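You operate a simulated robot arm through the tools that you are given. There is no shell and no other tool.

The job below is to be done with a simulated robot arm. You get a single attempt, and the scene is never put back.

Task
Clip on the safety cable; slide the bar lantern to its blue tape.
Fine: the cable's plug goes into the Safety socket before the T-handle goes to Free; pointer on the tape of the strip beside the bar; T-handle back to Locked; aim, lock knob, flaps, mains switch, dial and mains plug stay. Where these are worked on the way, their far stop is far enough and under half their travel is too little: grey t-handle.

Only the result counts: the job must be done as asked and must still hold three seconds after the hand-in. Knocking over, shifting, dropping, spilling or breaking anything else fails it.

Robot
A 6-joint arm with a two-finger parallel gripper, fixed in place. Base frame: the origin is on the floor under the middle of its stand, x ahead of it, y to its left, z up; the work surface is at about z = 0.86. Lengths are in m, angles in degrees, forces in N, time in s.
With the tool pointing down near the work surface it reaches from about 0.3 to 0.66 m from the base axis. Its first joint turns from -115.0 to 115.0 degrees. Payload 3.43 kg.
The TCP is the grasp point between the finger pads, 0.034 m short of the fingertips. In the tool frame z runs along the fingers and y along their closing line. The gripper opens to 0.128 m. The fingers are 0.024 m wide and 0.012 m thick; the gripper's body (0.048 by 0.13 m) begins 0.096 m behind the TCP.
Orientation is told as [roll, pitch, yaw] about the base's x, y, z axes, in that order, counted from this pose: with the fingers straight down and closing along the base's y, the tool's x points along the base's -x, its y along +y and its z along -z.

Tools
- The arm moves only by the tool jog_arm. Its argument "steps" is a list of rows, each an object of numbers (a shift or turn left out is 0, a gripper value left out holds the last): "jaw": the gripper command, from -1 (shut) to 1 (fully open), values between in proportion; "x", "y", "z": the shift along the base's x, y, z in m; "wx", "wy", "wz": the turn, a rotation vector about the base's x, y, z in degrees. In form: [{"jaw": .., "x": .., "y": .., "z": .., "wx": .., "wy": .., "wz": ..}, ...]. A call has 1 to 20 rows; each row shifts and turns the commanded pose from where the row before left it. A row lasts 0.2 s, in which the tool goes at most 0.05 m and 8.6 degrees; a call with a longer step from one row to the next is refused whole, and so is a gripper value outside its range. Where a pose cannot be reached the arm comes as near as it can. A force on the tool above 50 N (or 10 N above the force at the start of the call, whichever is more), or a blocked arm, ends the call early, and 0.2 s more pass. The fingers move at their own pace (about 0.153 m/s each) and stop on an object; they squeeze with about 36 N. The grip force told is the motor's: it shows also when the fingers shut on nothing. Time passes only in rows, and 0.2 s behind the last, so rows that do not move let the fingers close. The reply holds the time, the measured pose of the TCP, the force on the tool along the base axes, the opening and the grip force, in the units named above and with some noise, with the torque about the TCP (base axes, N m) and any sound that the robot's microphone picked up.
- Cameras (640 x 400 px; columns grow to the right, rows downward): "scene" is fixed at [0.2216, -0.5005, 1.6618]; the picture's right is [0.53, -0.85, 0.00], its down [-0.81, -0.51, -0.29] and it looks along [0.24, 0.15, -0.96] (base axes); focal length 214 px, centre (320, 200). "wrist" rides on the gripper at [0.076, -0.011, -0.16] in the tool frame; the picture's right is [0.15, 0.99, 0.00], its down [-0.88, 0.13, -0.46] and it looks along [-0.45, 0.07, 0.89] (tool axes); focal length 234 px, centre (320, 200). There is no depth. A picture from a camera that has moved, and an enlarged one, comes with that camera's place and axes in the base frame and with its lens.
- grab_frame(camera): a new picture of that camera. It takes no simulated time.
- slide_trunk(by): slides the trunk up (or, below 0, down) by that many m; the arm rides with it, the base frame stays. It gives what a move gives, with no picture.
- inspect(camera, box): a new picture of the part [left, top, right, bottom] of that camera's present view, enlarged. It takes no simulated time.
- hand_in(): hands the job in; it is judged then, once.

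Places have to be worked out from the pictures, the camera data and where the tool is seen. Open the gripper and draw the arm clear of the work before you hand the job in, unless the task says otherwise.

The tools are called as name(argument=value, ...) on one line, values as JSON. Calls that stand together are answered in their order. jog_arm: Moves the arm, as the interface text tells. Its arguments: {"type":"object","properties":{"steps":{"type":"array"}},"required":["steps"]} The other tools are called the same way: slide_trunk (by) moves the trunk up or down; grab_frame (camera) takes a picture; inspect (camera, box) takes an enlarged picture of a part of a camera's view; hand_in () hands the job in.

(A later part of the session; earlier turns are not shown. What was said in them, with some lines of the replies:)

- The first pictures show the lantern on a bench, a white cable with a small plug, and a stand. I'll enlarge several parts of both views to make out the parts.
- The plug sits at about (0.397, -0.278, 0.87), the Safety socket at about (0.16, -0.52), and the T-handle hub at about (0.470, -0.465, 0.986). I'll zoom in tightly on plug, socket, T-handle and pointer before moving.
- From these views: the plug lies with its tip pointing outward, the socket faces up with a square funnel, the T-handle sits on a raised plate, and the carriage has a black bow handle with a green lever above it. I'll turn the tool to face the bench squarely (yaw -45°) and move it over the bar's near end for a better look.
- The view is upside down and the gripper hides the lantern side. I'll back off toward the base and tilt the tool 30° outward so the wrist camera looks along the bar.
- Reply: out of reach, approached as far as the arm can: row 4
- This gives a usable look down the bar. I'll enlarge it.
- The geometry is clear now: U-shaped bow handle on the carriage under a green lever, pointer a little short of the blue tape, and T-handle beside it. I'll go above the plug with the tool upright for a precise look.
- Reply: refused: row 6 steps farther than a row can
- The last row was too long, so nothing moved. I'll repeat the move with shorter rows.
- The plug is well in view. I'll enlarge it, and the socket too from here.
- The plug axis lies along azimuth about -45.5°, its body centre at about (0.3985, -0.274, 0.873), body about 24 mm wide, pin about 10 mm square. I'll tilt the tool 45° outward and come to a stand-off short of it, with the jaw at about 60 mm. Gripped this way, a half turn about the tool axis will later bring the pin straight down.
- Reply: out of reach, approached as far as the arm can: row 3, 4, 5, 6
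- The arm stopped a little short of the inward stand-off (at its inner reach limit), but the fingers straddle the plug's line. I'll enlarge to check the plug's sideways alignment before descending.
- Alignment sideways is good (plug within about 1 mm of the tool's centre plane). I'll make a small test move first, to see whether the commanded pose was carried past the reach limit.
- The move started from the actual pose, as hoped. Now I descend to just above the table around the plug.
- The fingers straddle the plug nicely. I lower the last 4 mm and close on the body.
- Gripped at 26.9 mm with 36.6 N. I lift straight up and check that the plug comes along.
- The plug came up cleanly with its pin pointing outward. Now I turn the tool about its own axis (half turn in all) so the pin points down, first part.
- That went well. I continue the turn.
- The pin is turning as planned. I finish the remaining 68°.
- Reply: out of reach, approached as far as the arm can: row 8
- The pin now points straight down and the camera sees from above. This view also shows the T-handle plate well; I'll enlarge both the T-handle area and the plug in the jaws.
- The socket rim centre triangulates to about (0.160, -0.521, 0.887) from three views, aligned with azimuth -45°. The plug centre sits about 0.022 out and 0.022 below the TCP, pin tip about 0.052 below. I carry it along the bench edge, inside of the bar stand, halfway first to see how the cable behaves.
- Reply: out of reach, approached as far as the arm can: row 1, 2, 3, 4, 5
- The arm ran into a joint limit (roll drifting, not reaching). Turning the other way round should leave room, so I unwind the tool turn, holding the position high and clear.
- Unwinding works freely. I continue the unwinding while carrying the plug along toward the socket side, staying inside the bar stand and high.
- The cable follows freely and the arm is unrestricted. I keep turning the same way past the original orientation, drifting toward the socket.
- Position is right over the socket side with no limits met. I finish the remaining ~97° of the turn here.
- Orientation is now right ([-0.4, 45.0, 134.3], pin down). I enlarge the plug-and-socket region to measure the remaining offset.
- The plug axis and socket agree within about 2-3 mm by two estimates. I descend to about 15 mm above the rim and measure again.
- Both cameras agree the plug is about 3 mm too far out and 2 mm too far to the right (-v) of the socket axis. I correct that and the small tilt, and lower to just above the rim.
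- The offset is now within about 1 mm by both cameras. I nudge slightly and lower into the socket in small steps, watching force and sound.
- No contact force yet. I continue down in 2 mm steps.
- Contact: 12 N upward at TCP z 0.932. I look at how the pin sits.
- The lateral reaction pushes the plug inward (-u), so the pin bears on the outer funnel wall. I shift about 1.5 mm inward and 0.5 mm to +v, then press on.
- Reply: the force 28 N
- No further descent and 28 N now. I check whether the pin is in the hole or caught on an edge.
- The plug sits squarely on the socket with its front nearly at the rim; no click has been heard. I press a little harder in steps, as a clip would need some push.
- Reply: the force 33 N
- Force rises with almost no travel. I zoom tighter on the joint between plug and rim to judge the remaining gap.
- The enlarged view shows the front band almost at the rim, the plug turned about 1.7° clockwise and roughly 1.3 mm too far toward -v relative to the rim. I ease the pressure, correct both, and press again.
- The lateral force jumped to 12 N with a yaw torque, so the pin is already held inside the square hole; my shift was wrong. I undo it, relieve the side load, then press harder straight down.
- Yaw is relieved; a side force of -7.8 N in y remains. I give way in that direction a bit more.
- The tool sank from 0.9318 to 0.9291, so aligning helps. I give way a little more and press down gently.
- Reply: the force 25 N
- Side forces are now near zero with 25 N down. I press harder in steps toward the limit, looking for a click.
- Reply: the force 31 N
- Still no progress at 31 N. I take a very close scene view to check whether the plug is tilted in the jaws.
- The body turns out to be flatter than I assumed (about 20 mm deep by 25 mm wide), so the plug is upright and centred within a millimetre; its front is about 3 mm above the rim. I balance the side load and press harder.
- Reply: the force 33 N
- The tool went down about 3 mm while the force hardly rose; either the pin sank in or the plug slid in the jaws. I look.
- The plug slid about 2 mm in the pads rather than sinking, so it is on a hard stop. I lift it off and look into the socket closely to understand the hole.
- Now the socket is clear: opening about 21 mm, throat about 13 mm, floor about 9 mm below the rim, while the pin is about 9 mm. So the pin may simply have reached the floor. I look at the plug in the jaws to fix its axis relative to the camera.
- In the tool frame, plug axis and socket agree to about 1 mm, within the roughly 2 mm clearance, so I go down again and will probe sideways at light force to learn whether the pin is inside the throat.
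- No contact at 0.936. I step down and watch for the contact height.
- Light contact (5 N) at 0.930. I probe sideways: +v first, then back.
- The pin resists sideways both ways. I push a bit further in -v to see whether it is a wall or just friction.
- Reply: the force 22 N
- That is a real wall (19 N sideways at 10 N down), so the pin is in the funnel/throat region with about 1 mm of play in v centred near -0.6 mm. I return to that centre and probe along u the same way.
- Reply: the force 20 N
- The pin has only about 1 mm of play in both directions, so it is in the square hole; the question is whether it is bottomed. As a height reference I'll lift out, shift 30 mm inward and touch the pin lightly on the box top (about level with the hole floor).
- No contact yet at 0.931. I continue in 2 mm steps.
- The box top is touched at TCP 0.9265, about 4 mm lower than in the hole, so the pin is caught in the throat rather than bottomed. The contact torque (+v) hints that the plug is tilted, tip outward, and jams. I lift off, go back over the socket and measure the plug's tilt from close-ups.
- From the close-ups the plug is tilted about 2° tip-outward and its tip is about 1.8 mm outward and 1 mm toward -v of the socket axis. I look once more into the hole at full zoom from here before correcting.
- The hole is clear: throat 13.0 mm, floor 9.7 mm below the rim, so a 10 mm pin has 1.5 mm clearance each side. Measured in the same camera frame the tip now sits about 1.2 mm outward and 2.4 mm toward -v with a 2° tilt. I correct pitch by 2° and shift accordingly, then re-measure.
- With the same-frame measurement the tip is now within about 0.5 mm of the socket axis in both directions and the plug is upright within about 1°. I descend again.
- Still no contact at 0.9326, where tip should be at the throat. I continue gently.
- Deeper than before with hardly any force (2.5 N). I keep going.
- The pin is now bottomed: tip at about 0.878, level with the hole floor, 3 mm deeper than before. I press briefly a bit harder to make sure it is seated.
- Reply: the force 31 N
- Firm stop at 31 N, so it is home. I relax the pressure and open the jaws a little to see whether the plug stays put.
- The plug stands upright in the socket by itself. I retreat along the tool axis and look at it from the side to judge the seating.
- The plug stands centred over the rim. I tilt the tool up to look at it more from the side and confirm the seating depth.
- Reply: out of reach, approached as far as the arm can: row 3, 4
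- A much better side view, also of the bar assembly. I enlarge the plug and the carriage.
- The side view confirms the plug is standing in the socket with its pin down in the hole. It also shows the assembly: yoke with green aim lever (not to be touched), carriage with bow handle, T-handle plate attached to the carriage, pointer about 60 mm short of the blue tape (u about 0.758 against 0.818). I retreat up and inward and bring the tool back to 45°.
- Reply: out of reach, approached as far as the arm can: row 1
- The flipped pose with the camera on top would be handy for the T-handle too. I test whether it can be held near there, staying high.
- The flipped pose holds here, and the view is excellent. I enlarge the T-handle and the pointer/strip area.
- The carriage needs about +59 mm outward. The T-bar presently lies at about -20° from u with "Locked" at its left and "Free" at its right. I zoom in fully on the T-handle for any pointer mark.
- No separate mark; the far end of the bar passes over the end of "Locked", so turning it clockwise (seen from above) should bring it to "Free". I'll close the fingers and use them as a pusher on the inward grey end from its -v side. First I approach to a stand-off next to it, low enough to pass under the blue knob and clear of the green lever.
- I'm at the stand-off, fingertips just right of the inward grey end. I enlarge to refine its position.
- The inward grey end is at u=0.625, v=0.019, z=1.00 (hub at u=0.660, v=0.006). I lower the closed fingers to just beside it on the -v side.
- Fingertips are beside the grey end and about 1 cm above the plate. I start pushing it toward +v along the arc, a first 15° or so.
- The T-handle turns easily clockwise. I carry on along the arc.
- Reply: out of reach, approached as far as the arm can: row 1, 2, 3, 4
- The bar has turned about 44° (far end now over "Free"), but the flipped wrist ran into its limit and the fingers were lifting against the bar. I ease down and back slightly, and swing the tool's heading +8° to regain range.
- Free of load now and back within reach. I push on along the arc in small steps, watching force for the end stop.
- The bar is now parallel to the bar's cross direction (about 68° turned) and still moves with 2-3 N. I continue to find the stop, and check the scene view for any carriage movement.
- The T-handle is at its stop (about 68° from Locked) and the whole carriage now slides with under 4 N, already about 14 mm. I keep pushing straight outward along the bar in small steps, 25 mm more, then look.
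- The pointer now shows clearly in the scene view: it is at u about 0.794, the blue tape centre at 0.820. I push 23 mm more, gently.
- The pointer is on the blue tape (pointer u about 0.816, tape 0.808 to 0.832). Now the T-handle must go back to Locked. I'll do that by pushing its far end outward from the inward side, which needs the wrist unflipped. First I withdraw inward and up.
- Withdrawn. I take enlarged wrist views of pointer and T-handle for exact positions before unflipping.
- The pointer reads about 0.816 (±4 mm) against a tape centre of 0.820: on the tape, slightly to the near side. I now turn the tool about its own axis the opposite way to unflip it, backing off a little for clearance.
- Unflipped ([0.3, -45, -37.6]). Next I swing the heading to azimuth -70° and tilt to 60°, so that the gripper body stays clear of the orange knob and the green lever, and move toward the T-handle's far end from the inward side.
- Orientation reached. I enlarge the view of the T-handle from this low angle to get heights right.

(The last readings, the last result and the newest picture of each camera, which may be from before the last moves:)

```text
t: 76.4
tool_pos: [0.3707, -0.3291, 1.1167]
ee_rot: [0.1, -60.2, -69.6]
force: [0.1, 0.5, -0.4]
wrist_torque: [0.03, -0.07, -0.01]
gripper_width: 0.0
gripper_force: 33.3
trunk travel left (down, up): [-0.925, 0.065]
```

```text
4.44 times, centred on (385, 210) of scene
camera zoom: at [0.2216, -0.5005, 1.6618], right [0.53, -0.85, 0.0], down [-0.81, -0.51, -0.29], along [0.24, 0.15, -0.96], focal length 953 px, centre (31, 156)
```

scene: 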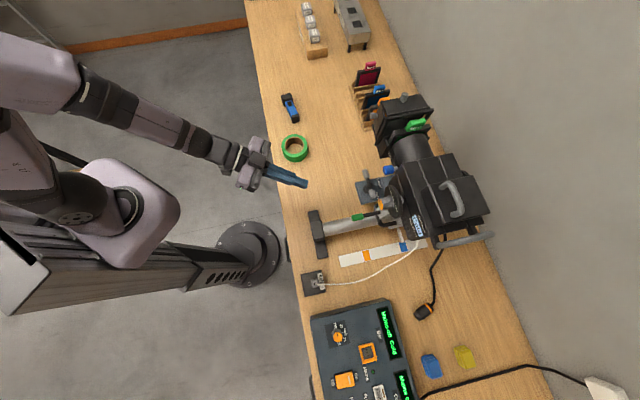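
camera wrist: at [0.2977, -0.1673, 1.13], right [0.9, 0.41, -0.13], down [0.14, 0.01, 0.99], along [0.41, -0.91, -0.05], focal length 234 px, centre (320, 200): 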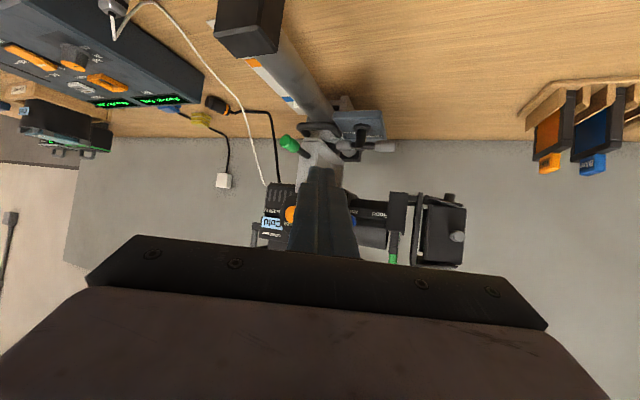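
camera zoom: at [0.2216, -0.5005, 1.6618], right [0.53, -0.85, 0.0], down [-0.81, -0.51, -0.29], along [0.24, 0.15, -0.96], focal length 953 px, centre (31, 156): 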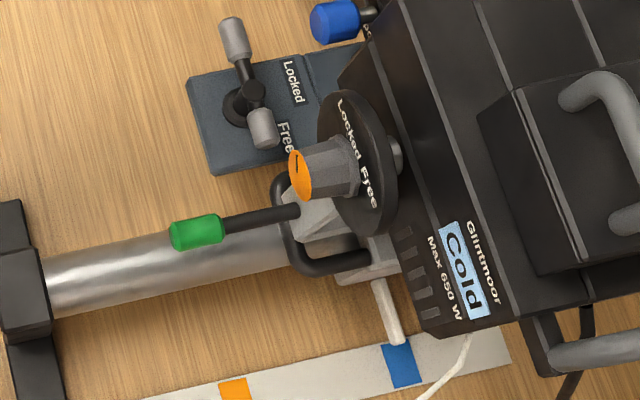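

The T-bar is asymmetric: its hub is now at about u=0.724, v=0.004, the far (shorter) grey end centred near u=0.724, v=-0.026, z about 1.005. I approach with the fingertips to just inward of that end.

jog_arm(steps=[{"x": 0.0166, "y": -0.0329, "z": -0.0189}, {"x": 0.0166, "y": -0.0329, "z": -0.0189}, {"x": 0.0166, "y": -0.0329, "z": -0.0189}, {"x": 0.0123, "y": -0.0266, "z": -0.022}, {"x": 0.0123, "y": -0.0266, "z": -0.022}, {}])

inspect(camera="wrist", box=[240, 80, 440, 220])

inspect(camera="scene", box=[335, 165, 415, 225])

```text
t: 77.8
tool_pos: [0.445, -0.4807, 1.0156]
ee_rot: [-0.1, -60.2, -69.5]
force: [0.1, 0.3, -0.6]
wrist_torque: [0.01, 0.02, 0.02]
gripper_width: 0.0002
gripper_force: 32.8
trunk travel left (down, up): [-0.925, 0.065]
```

```text
2.86 times, centred on (340, 150) of wrist
camera zoom: at [0.3722, -0.3187, 1.0295], right [0.9, 0.41, -0.13], down [0.14, 0.0, 0.99], along [0.41, -0.91, -0.05], focal length 669 px, centre (263, 343)
```

zoom: 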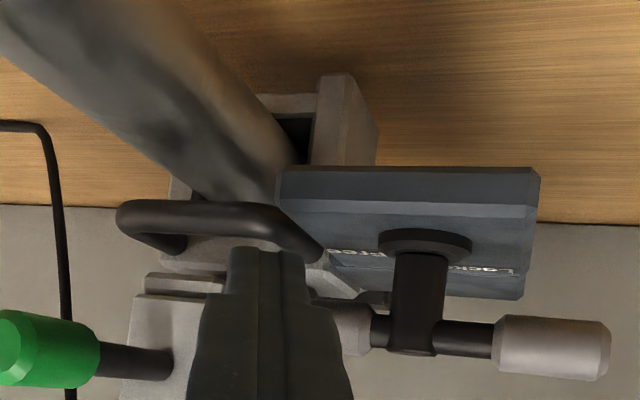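

```text
6.67 times, centred on (375, 195) of scene
camera zoom: at [0.2216, -0.5005, 1.6618], right [0.53, -0.85, 0.0], down [-0.81, -0.51, -0.29], along [0.24, 0.15, -0.96], focal length 1430 px, centre (-47, 233)
```

zoom: 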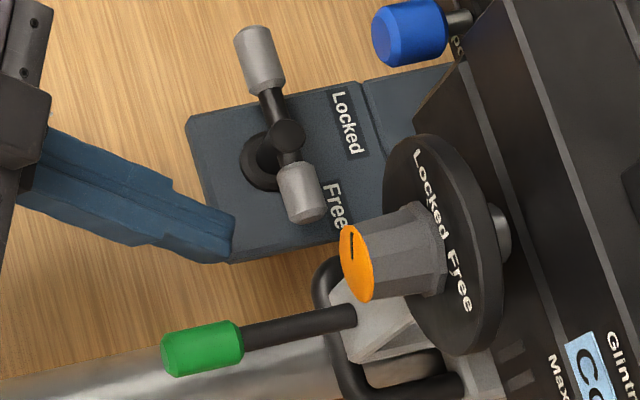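

The fingertip's upper corner lines up with the outer half of the grey end. I move outward along u to make contact and start turning it back.

jog_arm(steps=[{"x": 0.0045, "y": -0.0045}, {"x": 0.0045, "y": -0.0045}, {"x": 0.0045, "y": -0.0045}, {"x": 0.0045, "y": -0.0045}, {}])

inspect(camera="scene", box=[335, 165, 415, 225])

```text
t: 79.0
tool_pos: [0.4639, -0.4975, 1.0155]
ee_rot: [0.0, -60.1, -69.6]
force: [-2.7, 0.0, 0.4]
wrist_torque: [0.02, 0.01, -0.06]
gripper_width: 0.0
gripper_force: 33.2
trunk travel left (down, up): [-0.925, 0.065]
```

```text
6.67 times, centred on (375, 195) of scene
camera zoom: at [0.2216, -0.5005, 1.6618], right [0.53, -0.85, 0.0], down [-0.81, -0.51, -0.29], along [0.24, 0.15, -0.96], focal length 1430 px, centre (-47, 233)
```

zoom: 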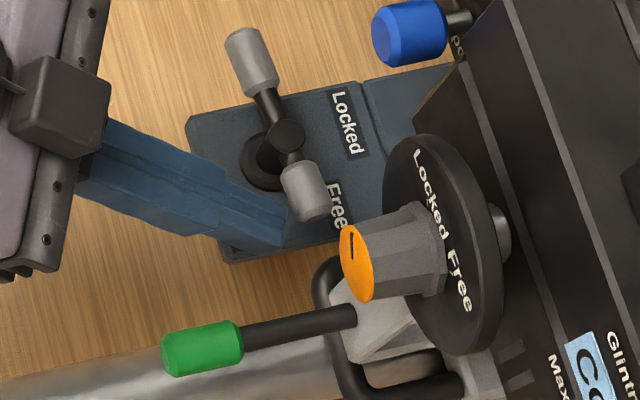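

The handle begins to turn back while the carriage stays put (2.7 N). I follow the arc.

jog_arm(steps=[{"x": 0.0042, "y": -0.0048}, {"x": 0.0041, "y": -0.0049}, {"x": 0.0061, "y": -0.0028}, {"x": 0.0061, "y": -0.0027}, {}])

inspect(camera="scene", box=[335, 165, 415, 225])

inspect(camera="wrist", box=[240, 80, 440, 220])

```text
t: 80.2
tool_pos: [0.4824, -0.5145, 1.0162]
ee_rot: [0.0, -60.1, -69.6]
force: [-0.2, 0.3, 0.3]
wrist_torque: [0.01, -0.04, -0.02]
gripper_width: 0.0002
gripper_force: 32.9
trunk travel left (down, up): [-0.925, 0.065]
```

```text
6.67 times, centred on (375, 195) of scene
camera zoom: at [0.2216, -0.5005, 1.6618], right [0.53, -0.85, 0.0], down [-0.81, -0.51, -0.29], along [0.24, 0.15, -0.96], focal length 1430 px, centre (-47, 233)
```

zoom: 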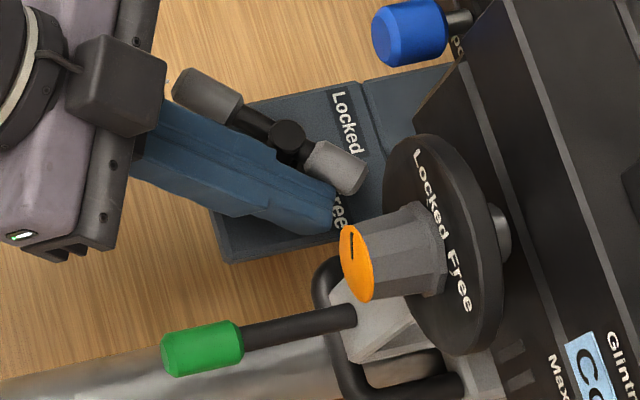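

```text
2.86 times, centred on (340, 150) of wrist
camera zoom: at [0.4111, -0.3526, 1.0294], right [0.9, 0.41, -0.13], down [0.14, 0.0, 0.99], along [0.41, -0.91, -0.05], focal length 669 px, centre (263, 343)
```

zoom: 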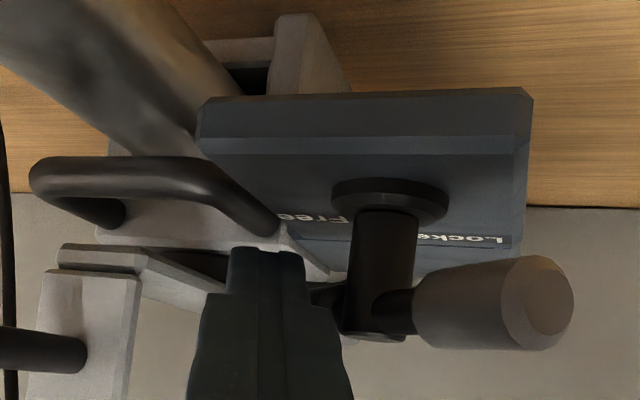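

Two thirds of the way back and the carriage has not moved. I continue around the arc, raising 4 mm so the finger backs clear the other end of the T-bar.

jog_arm(steps=[{"x": 0.0047, "y": 0.0003, "z": 0.002}, {"x": 0.0047, "y": 0.0003, "z": 0.002}, {"x": 0.0047, "y": 0.0003}, {}])

inspect(camera="scene", box=[335, 165, 415, 225])

```text
t: 81.2
tool_pos: [0.4938, -0.5137, 1.0192]
ee_rot: [0.1, -59.9, -69.9]
force: [-21.4, 0.8, -0.1]
wrist_torque: [0.17, 0.2, 0.19]
gripper_width: 0.0
gripper_force: 32.8
trunk travel left (down, up): [-0.925, 0.065]
```

```text
6.67 times, centred on (375, 195) of scene
camera zoom: at [0.2216, -0.5005, 1.6618], right [0.53, -0.85, 0.0], down [-0.81, -0.51, -0.29], along [0.24, 0.15, -0.96], focal length 1430 px, centre (-47, 233)
```

zoom: 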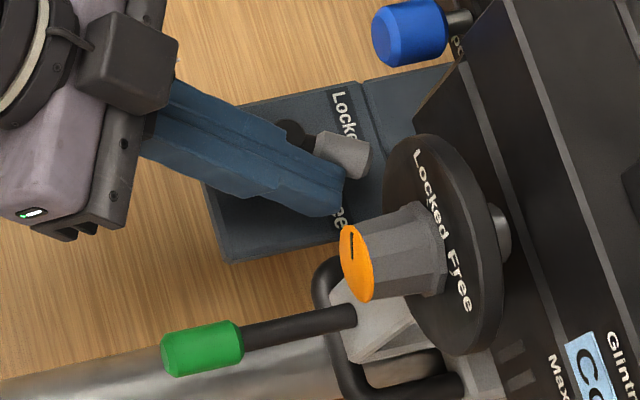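

A 21 N side load: the finger's flank has met the T-handle's post. I back off at once.

jog_arm(steps=[{"x": -0.005, "y": -0.001}, {"x": -0.004, "y": -0.002}, {}])

inspect(camera="scene", box=[335, 165, 415, 225])

inspect(camera="scene", box=[350, 210, 430, 263])

inspect(camera="wrist", box=[240, 80, 440, 220])

```text
t: 82.0
tool_pos: [0.4895, -0.5147, 1.0194]
ee_rot: [0.1, -60.1, -69.6]
force: [-0.4, 0.0, 0.0]
wrist_torque: [0.02, -0.02, 0.01]
gripper_width: 0.0
gripper_force: 33.0
trunk travel left (down, up): [-0.925, 0.065]
```

```text
6.67 times, centred on (375, 195) of scene
camera zoom: at [0.2216, -0.5005, 1.6618], right [0.53, -0.85, 0.0], down [-0.81, -0.51, -0.29], along [0.24, 0.15, -0.96], focal length 1430 px, centre (-47, 233)
```

zoom: 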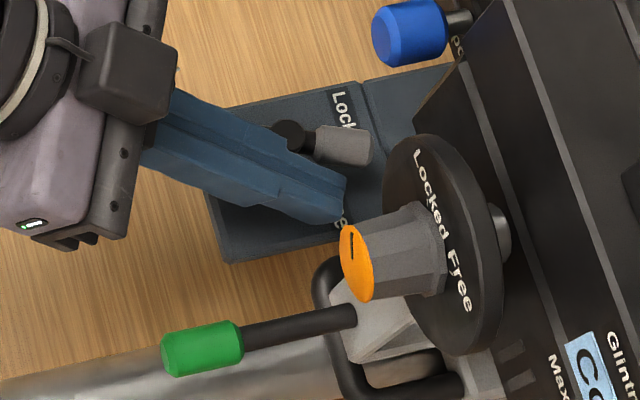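

```text
7.55 times, centred on (390, 236) of scene
camera zoom: at [0.2216, -0.5005, 1.6618], right [0.53, -0.85, 0.0], down [-0.81, -0.51, -0.29], along [0.24, 0.15, -0.96], focal length 1619 px, centre (-208, -76)
```

zoom: 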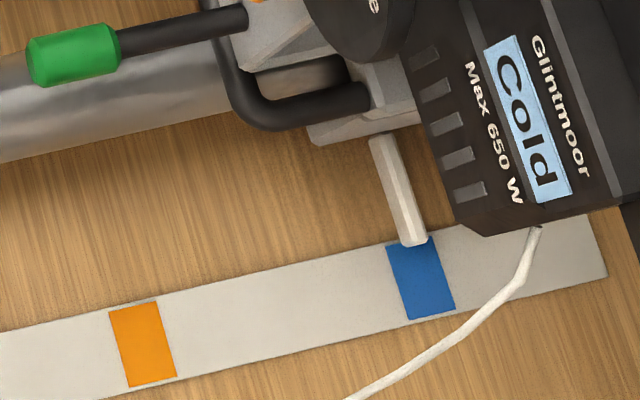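

```text
2.86 times, centred on (340, 150) of wrist
camera zoom: at [0.4165, -0.3542, 1.0334], right [0.9, 0.41, -0.13], down [0.14, 0.0, 0.99], along [0.41, -0.91, -0.05], focal length 669 px, centre (263, 343)
```

zoom: 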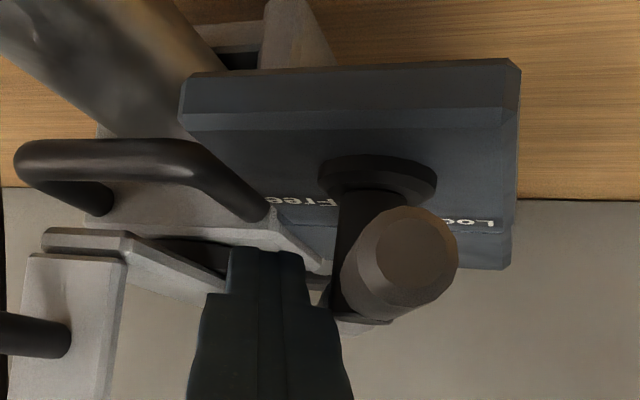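

The pointer has not moved, and the T-bar's angle in the scene view (about 10°) matches the original Locked picture (about 9°). I withdraw straight inward, then up, and compare closely.

jog_arm(steps=[{"x": -0.01, "y": 0.01, "z": 0.001}, {"x": -0.02, "y": 0.02}, {"x": -0.025, "y": 0.025, "z": 0.01}, {"x": -0.025, "y": 0.025, "z": 0.03}, {"x": -0.02, "y": 0.02, "z": 0.03}])

inspect(camera="scene", box=[330, 165, 430, 230])

inspect(camera="wrist", box=[240, 80, 440, 220])

```text
t: 83.2
tool_pos: [0.389, -0.4138, 1.0901]
ee_rot: [0.1, -60.2, -69.6]
force: [0.4, 0.7, 0.1]
wrist_torque: [0.0, -0.02, 0.02]
gripper_width: 0.0
gripper_force: 33.1
trunk travel left (down, up): [-0.925, 0.065]
```

```text
6.15 times, centred on (380, 198) of scene
camera zoom: at [0.2216, -0.5005, 1.6618], right [0.53, -0.85, 0.0], down [-0.81, -0.51, -0.29], along [0.24, 0.15, -0.96], focal length 1320 px, centre (-49, 215)
```

zoom: 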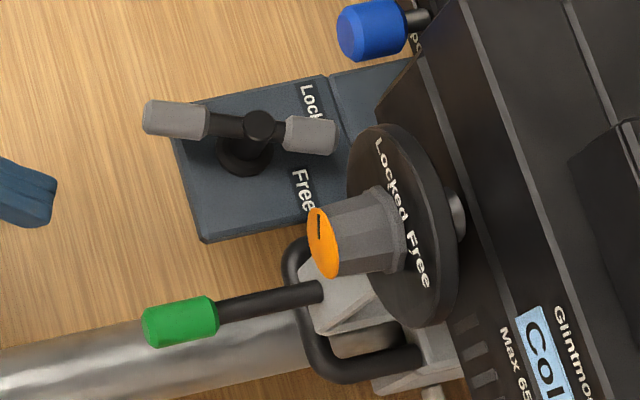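

```text
2.86 times, centred on (340, 150) of wrist
camera zoom: at [0.3153, -0.2526, 1.1043], right [0.9, 0.41, -0.13], down [0.14, 0.0, 0.99], along [0.41, -0.91, -0.05], focal length 669 px, centre (263, 343)
```

zoom: 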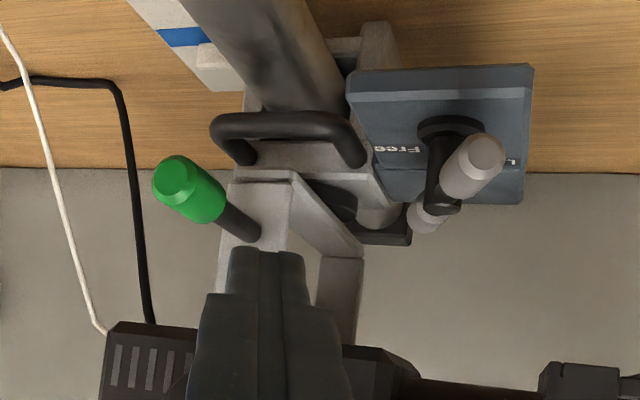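

T-bar slope in the scene (6.5°) equals the initial Locked one (6.2–6.7°), so it is back at Locked. Comparing fixed lantern features before and after gives a carriage shift of about 59.7 mm, putting the pointer at about 0.817 against the tape's 0.808–0.832. I double-check pointer and plug with close views.

inspect(camera="wrist", box=[280, 78, 340, 118])

inspect(camera="scene", box=[375, 215, 415, 255])

inspect(camera="scene", box=[300, 262, 340, 297])

grab_frame(camera="scene")

```text
10.00 times, centred on (310, 98) of wrist
camera zoom: at [0.3153, -0.2526, 1.1043], right [0.9, 0.41, -0.13], down [0.14, 0.0, 0.99], along [0.41, -0.91, -0.05], focal length 2342 px, centre (420, 1220)
```

zoom: 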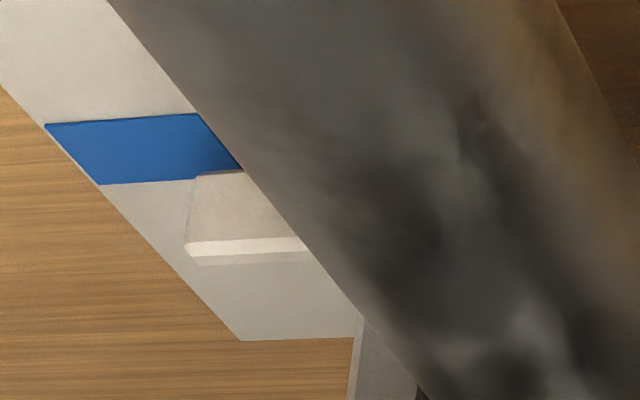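

```text
10.00 times, centred on (395, 235) of scene
camera zoom: at [0.2216, -0.5005, 1.6618], right [0.53, -0.85, 0.0], down [-0.81, -0.51, -0.29], along [0.24, 0.15, -0.96], focal length 2145 px, centre (-430, -150)
```

zoom: 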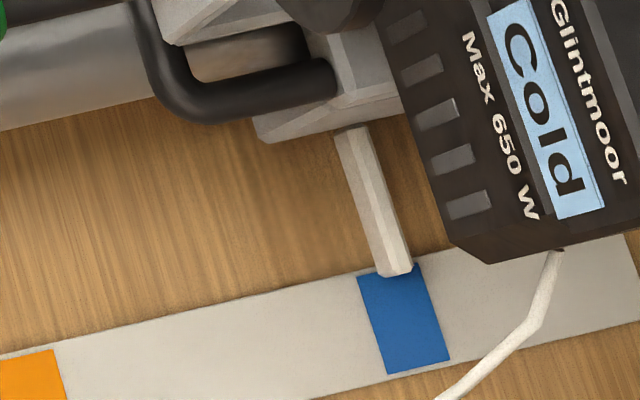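

```text
11.43 times, centred on (320, 280) of scene
camera zoom: at [0.2216, -0.5005, 1.6618], right [0.53, -0.85, 0.0], down [-0.81, -0.51, -0.29], along [0.24, 0.15, -0.96], focal length 2451 px, centre (320, -709)
```

zoom: 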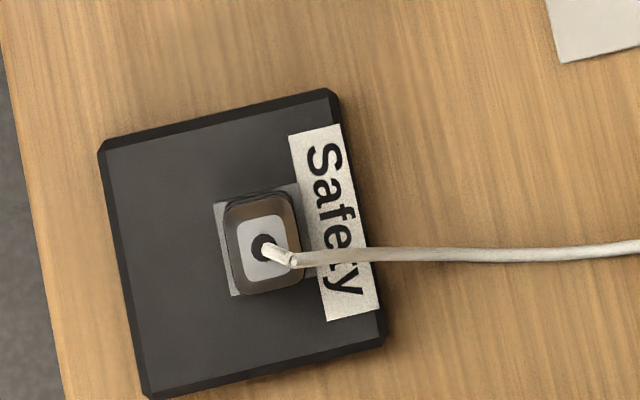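

```text
taken
```

scene: 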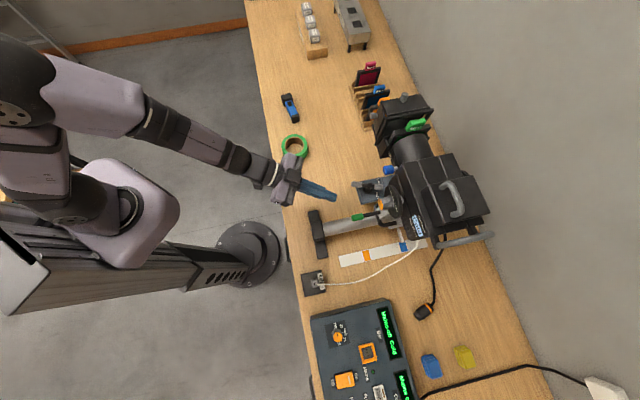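

In the low view too, the pointer sits within 2–4 mm of the tape's centre, the plug is standing in the socket, and mains plug, knob, lever and console look unchanged. I now draw the arm up and clear, open the gripper, and take a last look down at the T-handle.

jog_arm(steps=[{"x": -0.02, "y": 0.02, "z": 0.03}, {"x": -0.02, "y": 0.02, "z": 0.035, "wx": 7.05, "wy": 2.57}, {"x": -0.02, "y": 0.02, "z": 0.035, "wx": 7.05, "wy": 2.57}, {"x": -0.02, "y": 0.02, "z": 0.03, "wx": 7.05, "wy": 2.57}, {"jaw": 1, "x": -0.01, "y": 0.01, "z": 0.02, "wx": 7.05, "wy": 2.57}, {"wz": 6}, {"wz": 6}, {"wz": 6}, {"wz": 6}, {}])

grab_frame(camera="wrist")

grab_frame(camera="scene")

```text
t: 85.4
tool_pos: [0.3372, -0.2883, 1.213]
ee_rot: [-2.8, -31.5, -51.6]
force: [0.8, 0.1, -0.1]
wrist_torque: [-0.01, 0.02, -0.01]
gripper_width: 0.1281
gripper_force: 0.1
out of reach, approached as far as the arm can: row 6, 7, 8, 9
trunk travel left (down, up): [-0.925, 0.065]
```

```text
taken
camera wrist: at [0.2413, -0.1741, 1.3113], right [0.71, 0.69, -0.12], down [0.44, -0.31, 0.84], along [0.55, -0.65, -0.53], focal length 234 px, centre (320, 200)
```

wrist: 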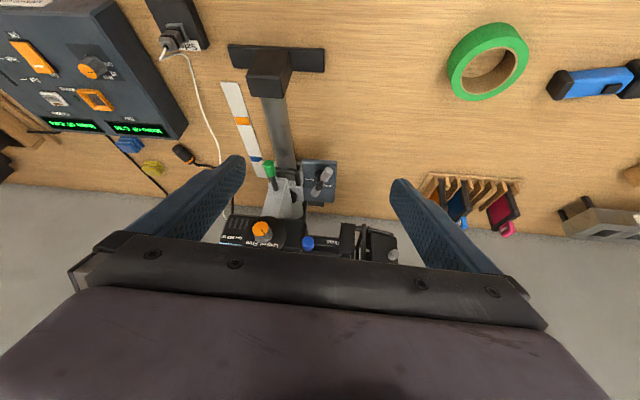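

```text
taken
```

scene: 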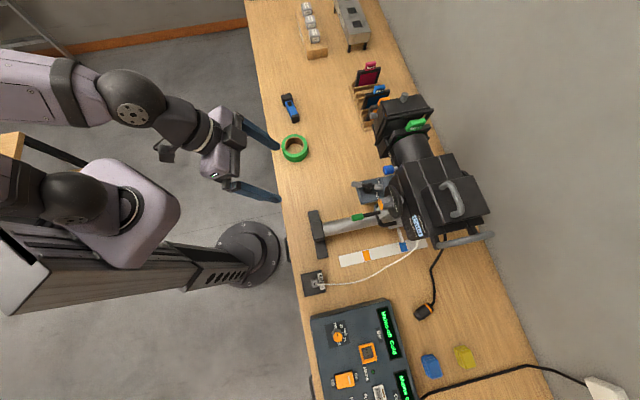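

The arm is clear and the gripper open. I take final enlarged looks at T-handle, pointer and plug from this new angle.

inspect(camera="wrist", box=[215, 130, 345, 230])

inspect(camera="wrist", box=[145, 10, 215, 70])

inspect(camera="scene", box=[340, 165, 400, 205])

```text
4.00 times, centred on (280, 180) of wrist
camera zoom: at [0.2413, -0.1741, 1.3113], right [0.71, 0.69, -0.12], down [0.44, -0.31, 0.84], along [0.55, -0.65, -0.53], focal length 937 px, centre (480, 280)
```

zoom: 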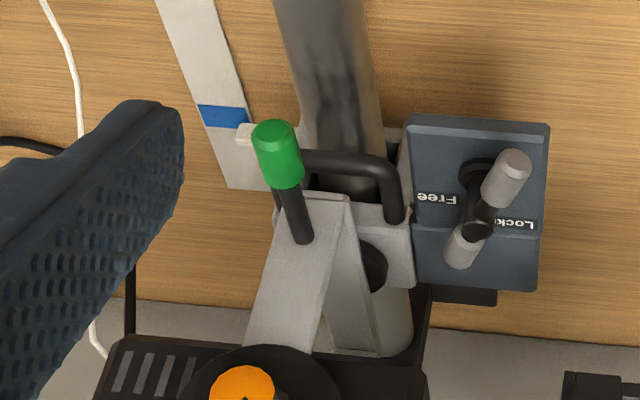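

```text
6.67 times, centred on (180, 40) of wrist
camera zoom: at [0.2413, -0.1741, 1.3113], right [0.71, 0.69, -0.12], down [0.44, -0.31, 0.84], along [0.55, -0.65, -0.53], focal length 1561 px, centre (1253, 1267)
```

zoom: 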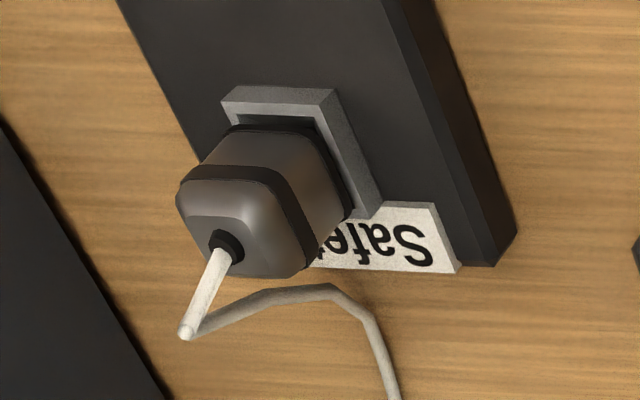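

```text
10.00 times, centred on (370, 185) of scene
camera zoom: at [0.2216, -0.5005, 1.6618], right [0.53, -0.85, 0.0], down [-0.81, -0.51, -0.29], along [0.24, 0.15, -0.96], focal length 2145 px, centre (-180, 350)
```

zoom: 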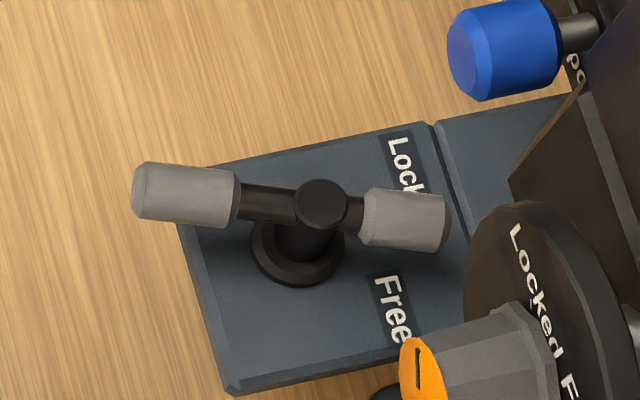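

Everything checks out: the plug is in the Safety socket, the T-handle is back at Locked as it was at the start, and the pointer is on the blue tape. The arm is clear with the gripper open, so I hand the job in.

hand_in()

```text
The job is handed in.
```

I've handed the job in. The safety cable is plugged in and the lantern's pointer is on the blue tape, with the T-handle back at Locked. I don't have the verdict yet.

- **Safety cable:** the pin reached the bottom of the Safety socket, and the plug stood upright on its own after I let go. I never heard a click, so I judged the seating from depth, force and the pictures. This was done before the T-handle was touched.
- **Lantern position:** the carriage moved about 60 mm outward along the bar. By my measurements the pointer is within about 2–4 mm of the tape's centre, and the tape is about 24 mm wide.
- **T-handle:** I turned it about 65° to its Free stop, then back until its angle matched the starting pictures. On the way back the finger pushed on its post with about 21 N for a moment. The pointer did not move.
- **Other parts:** I didn't touch the aim lever, lock knob, flaps, mains switch, dial or mains plug. Those I checked in later pictures looked unchanged.

The arm is clear of the work and the gripper is open.
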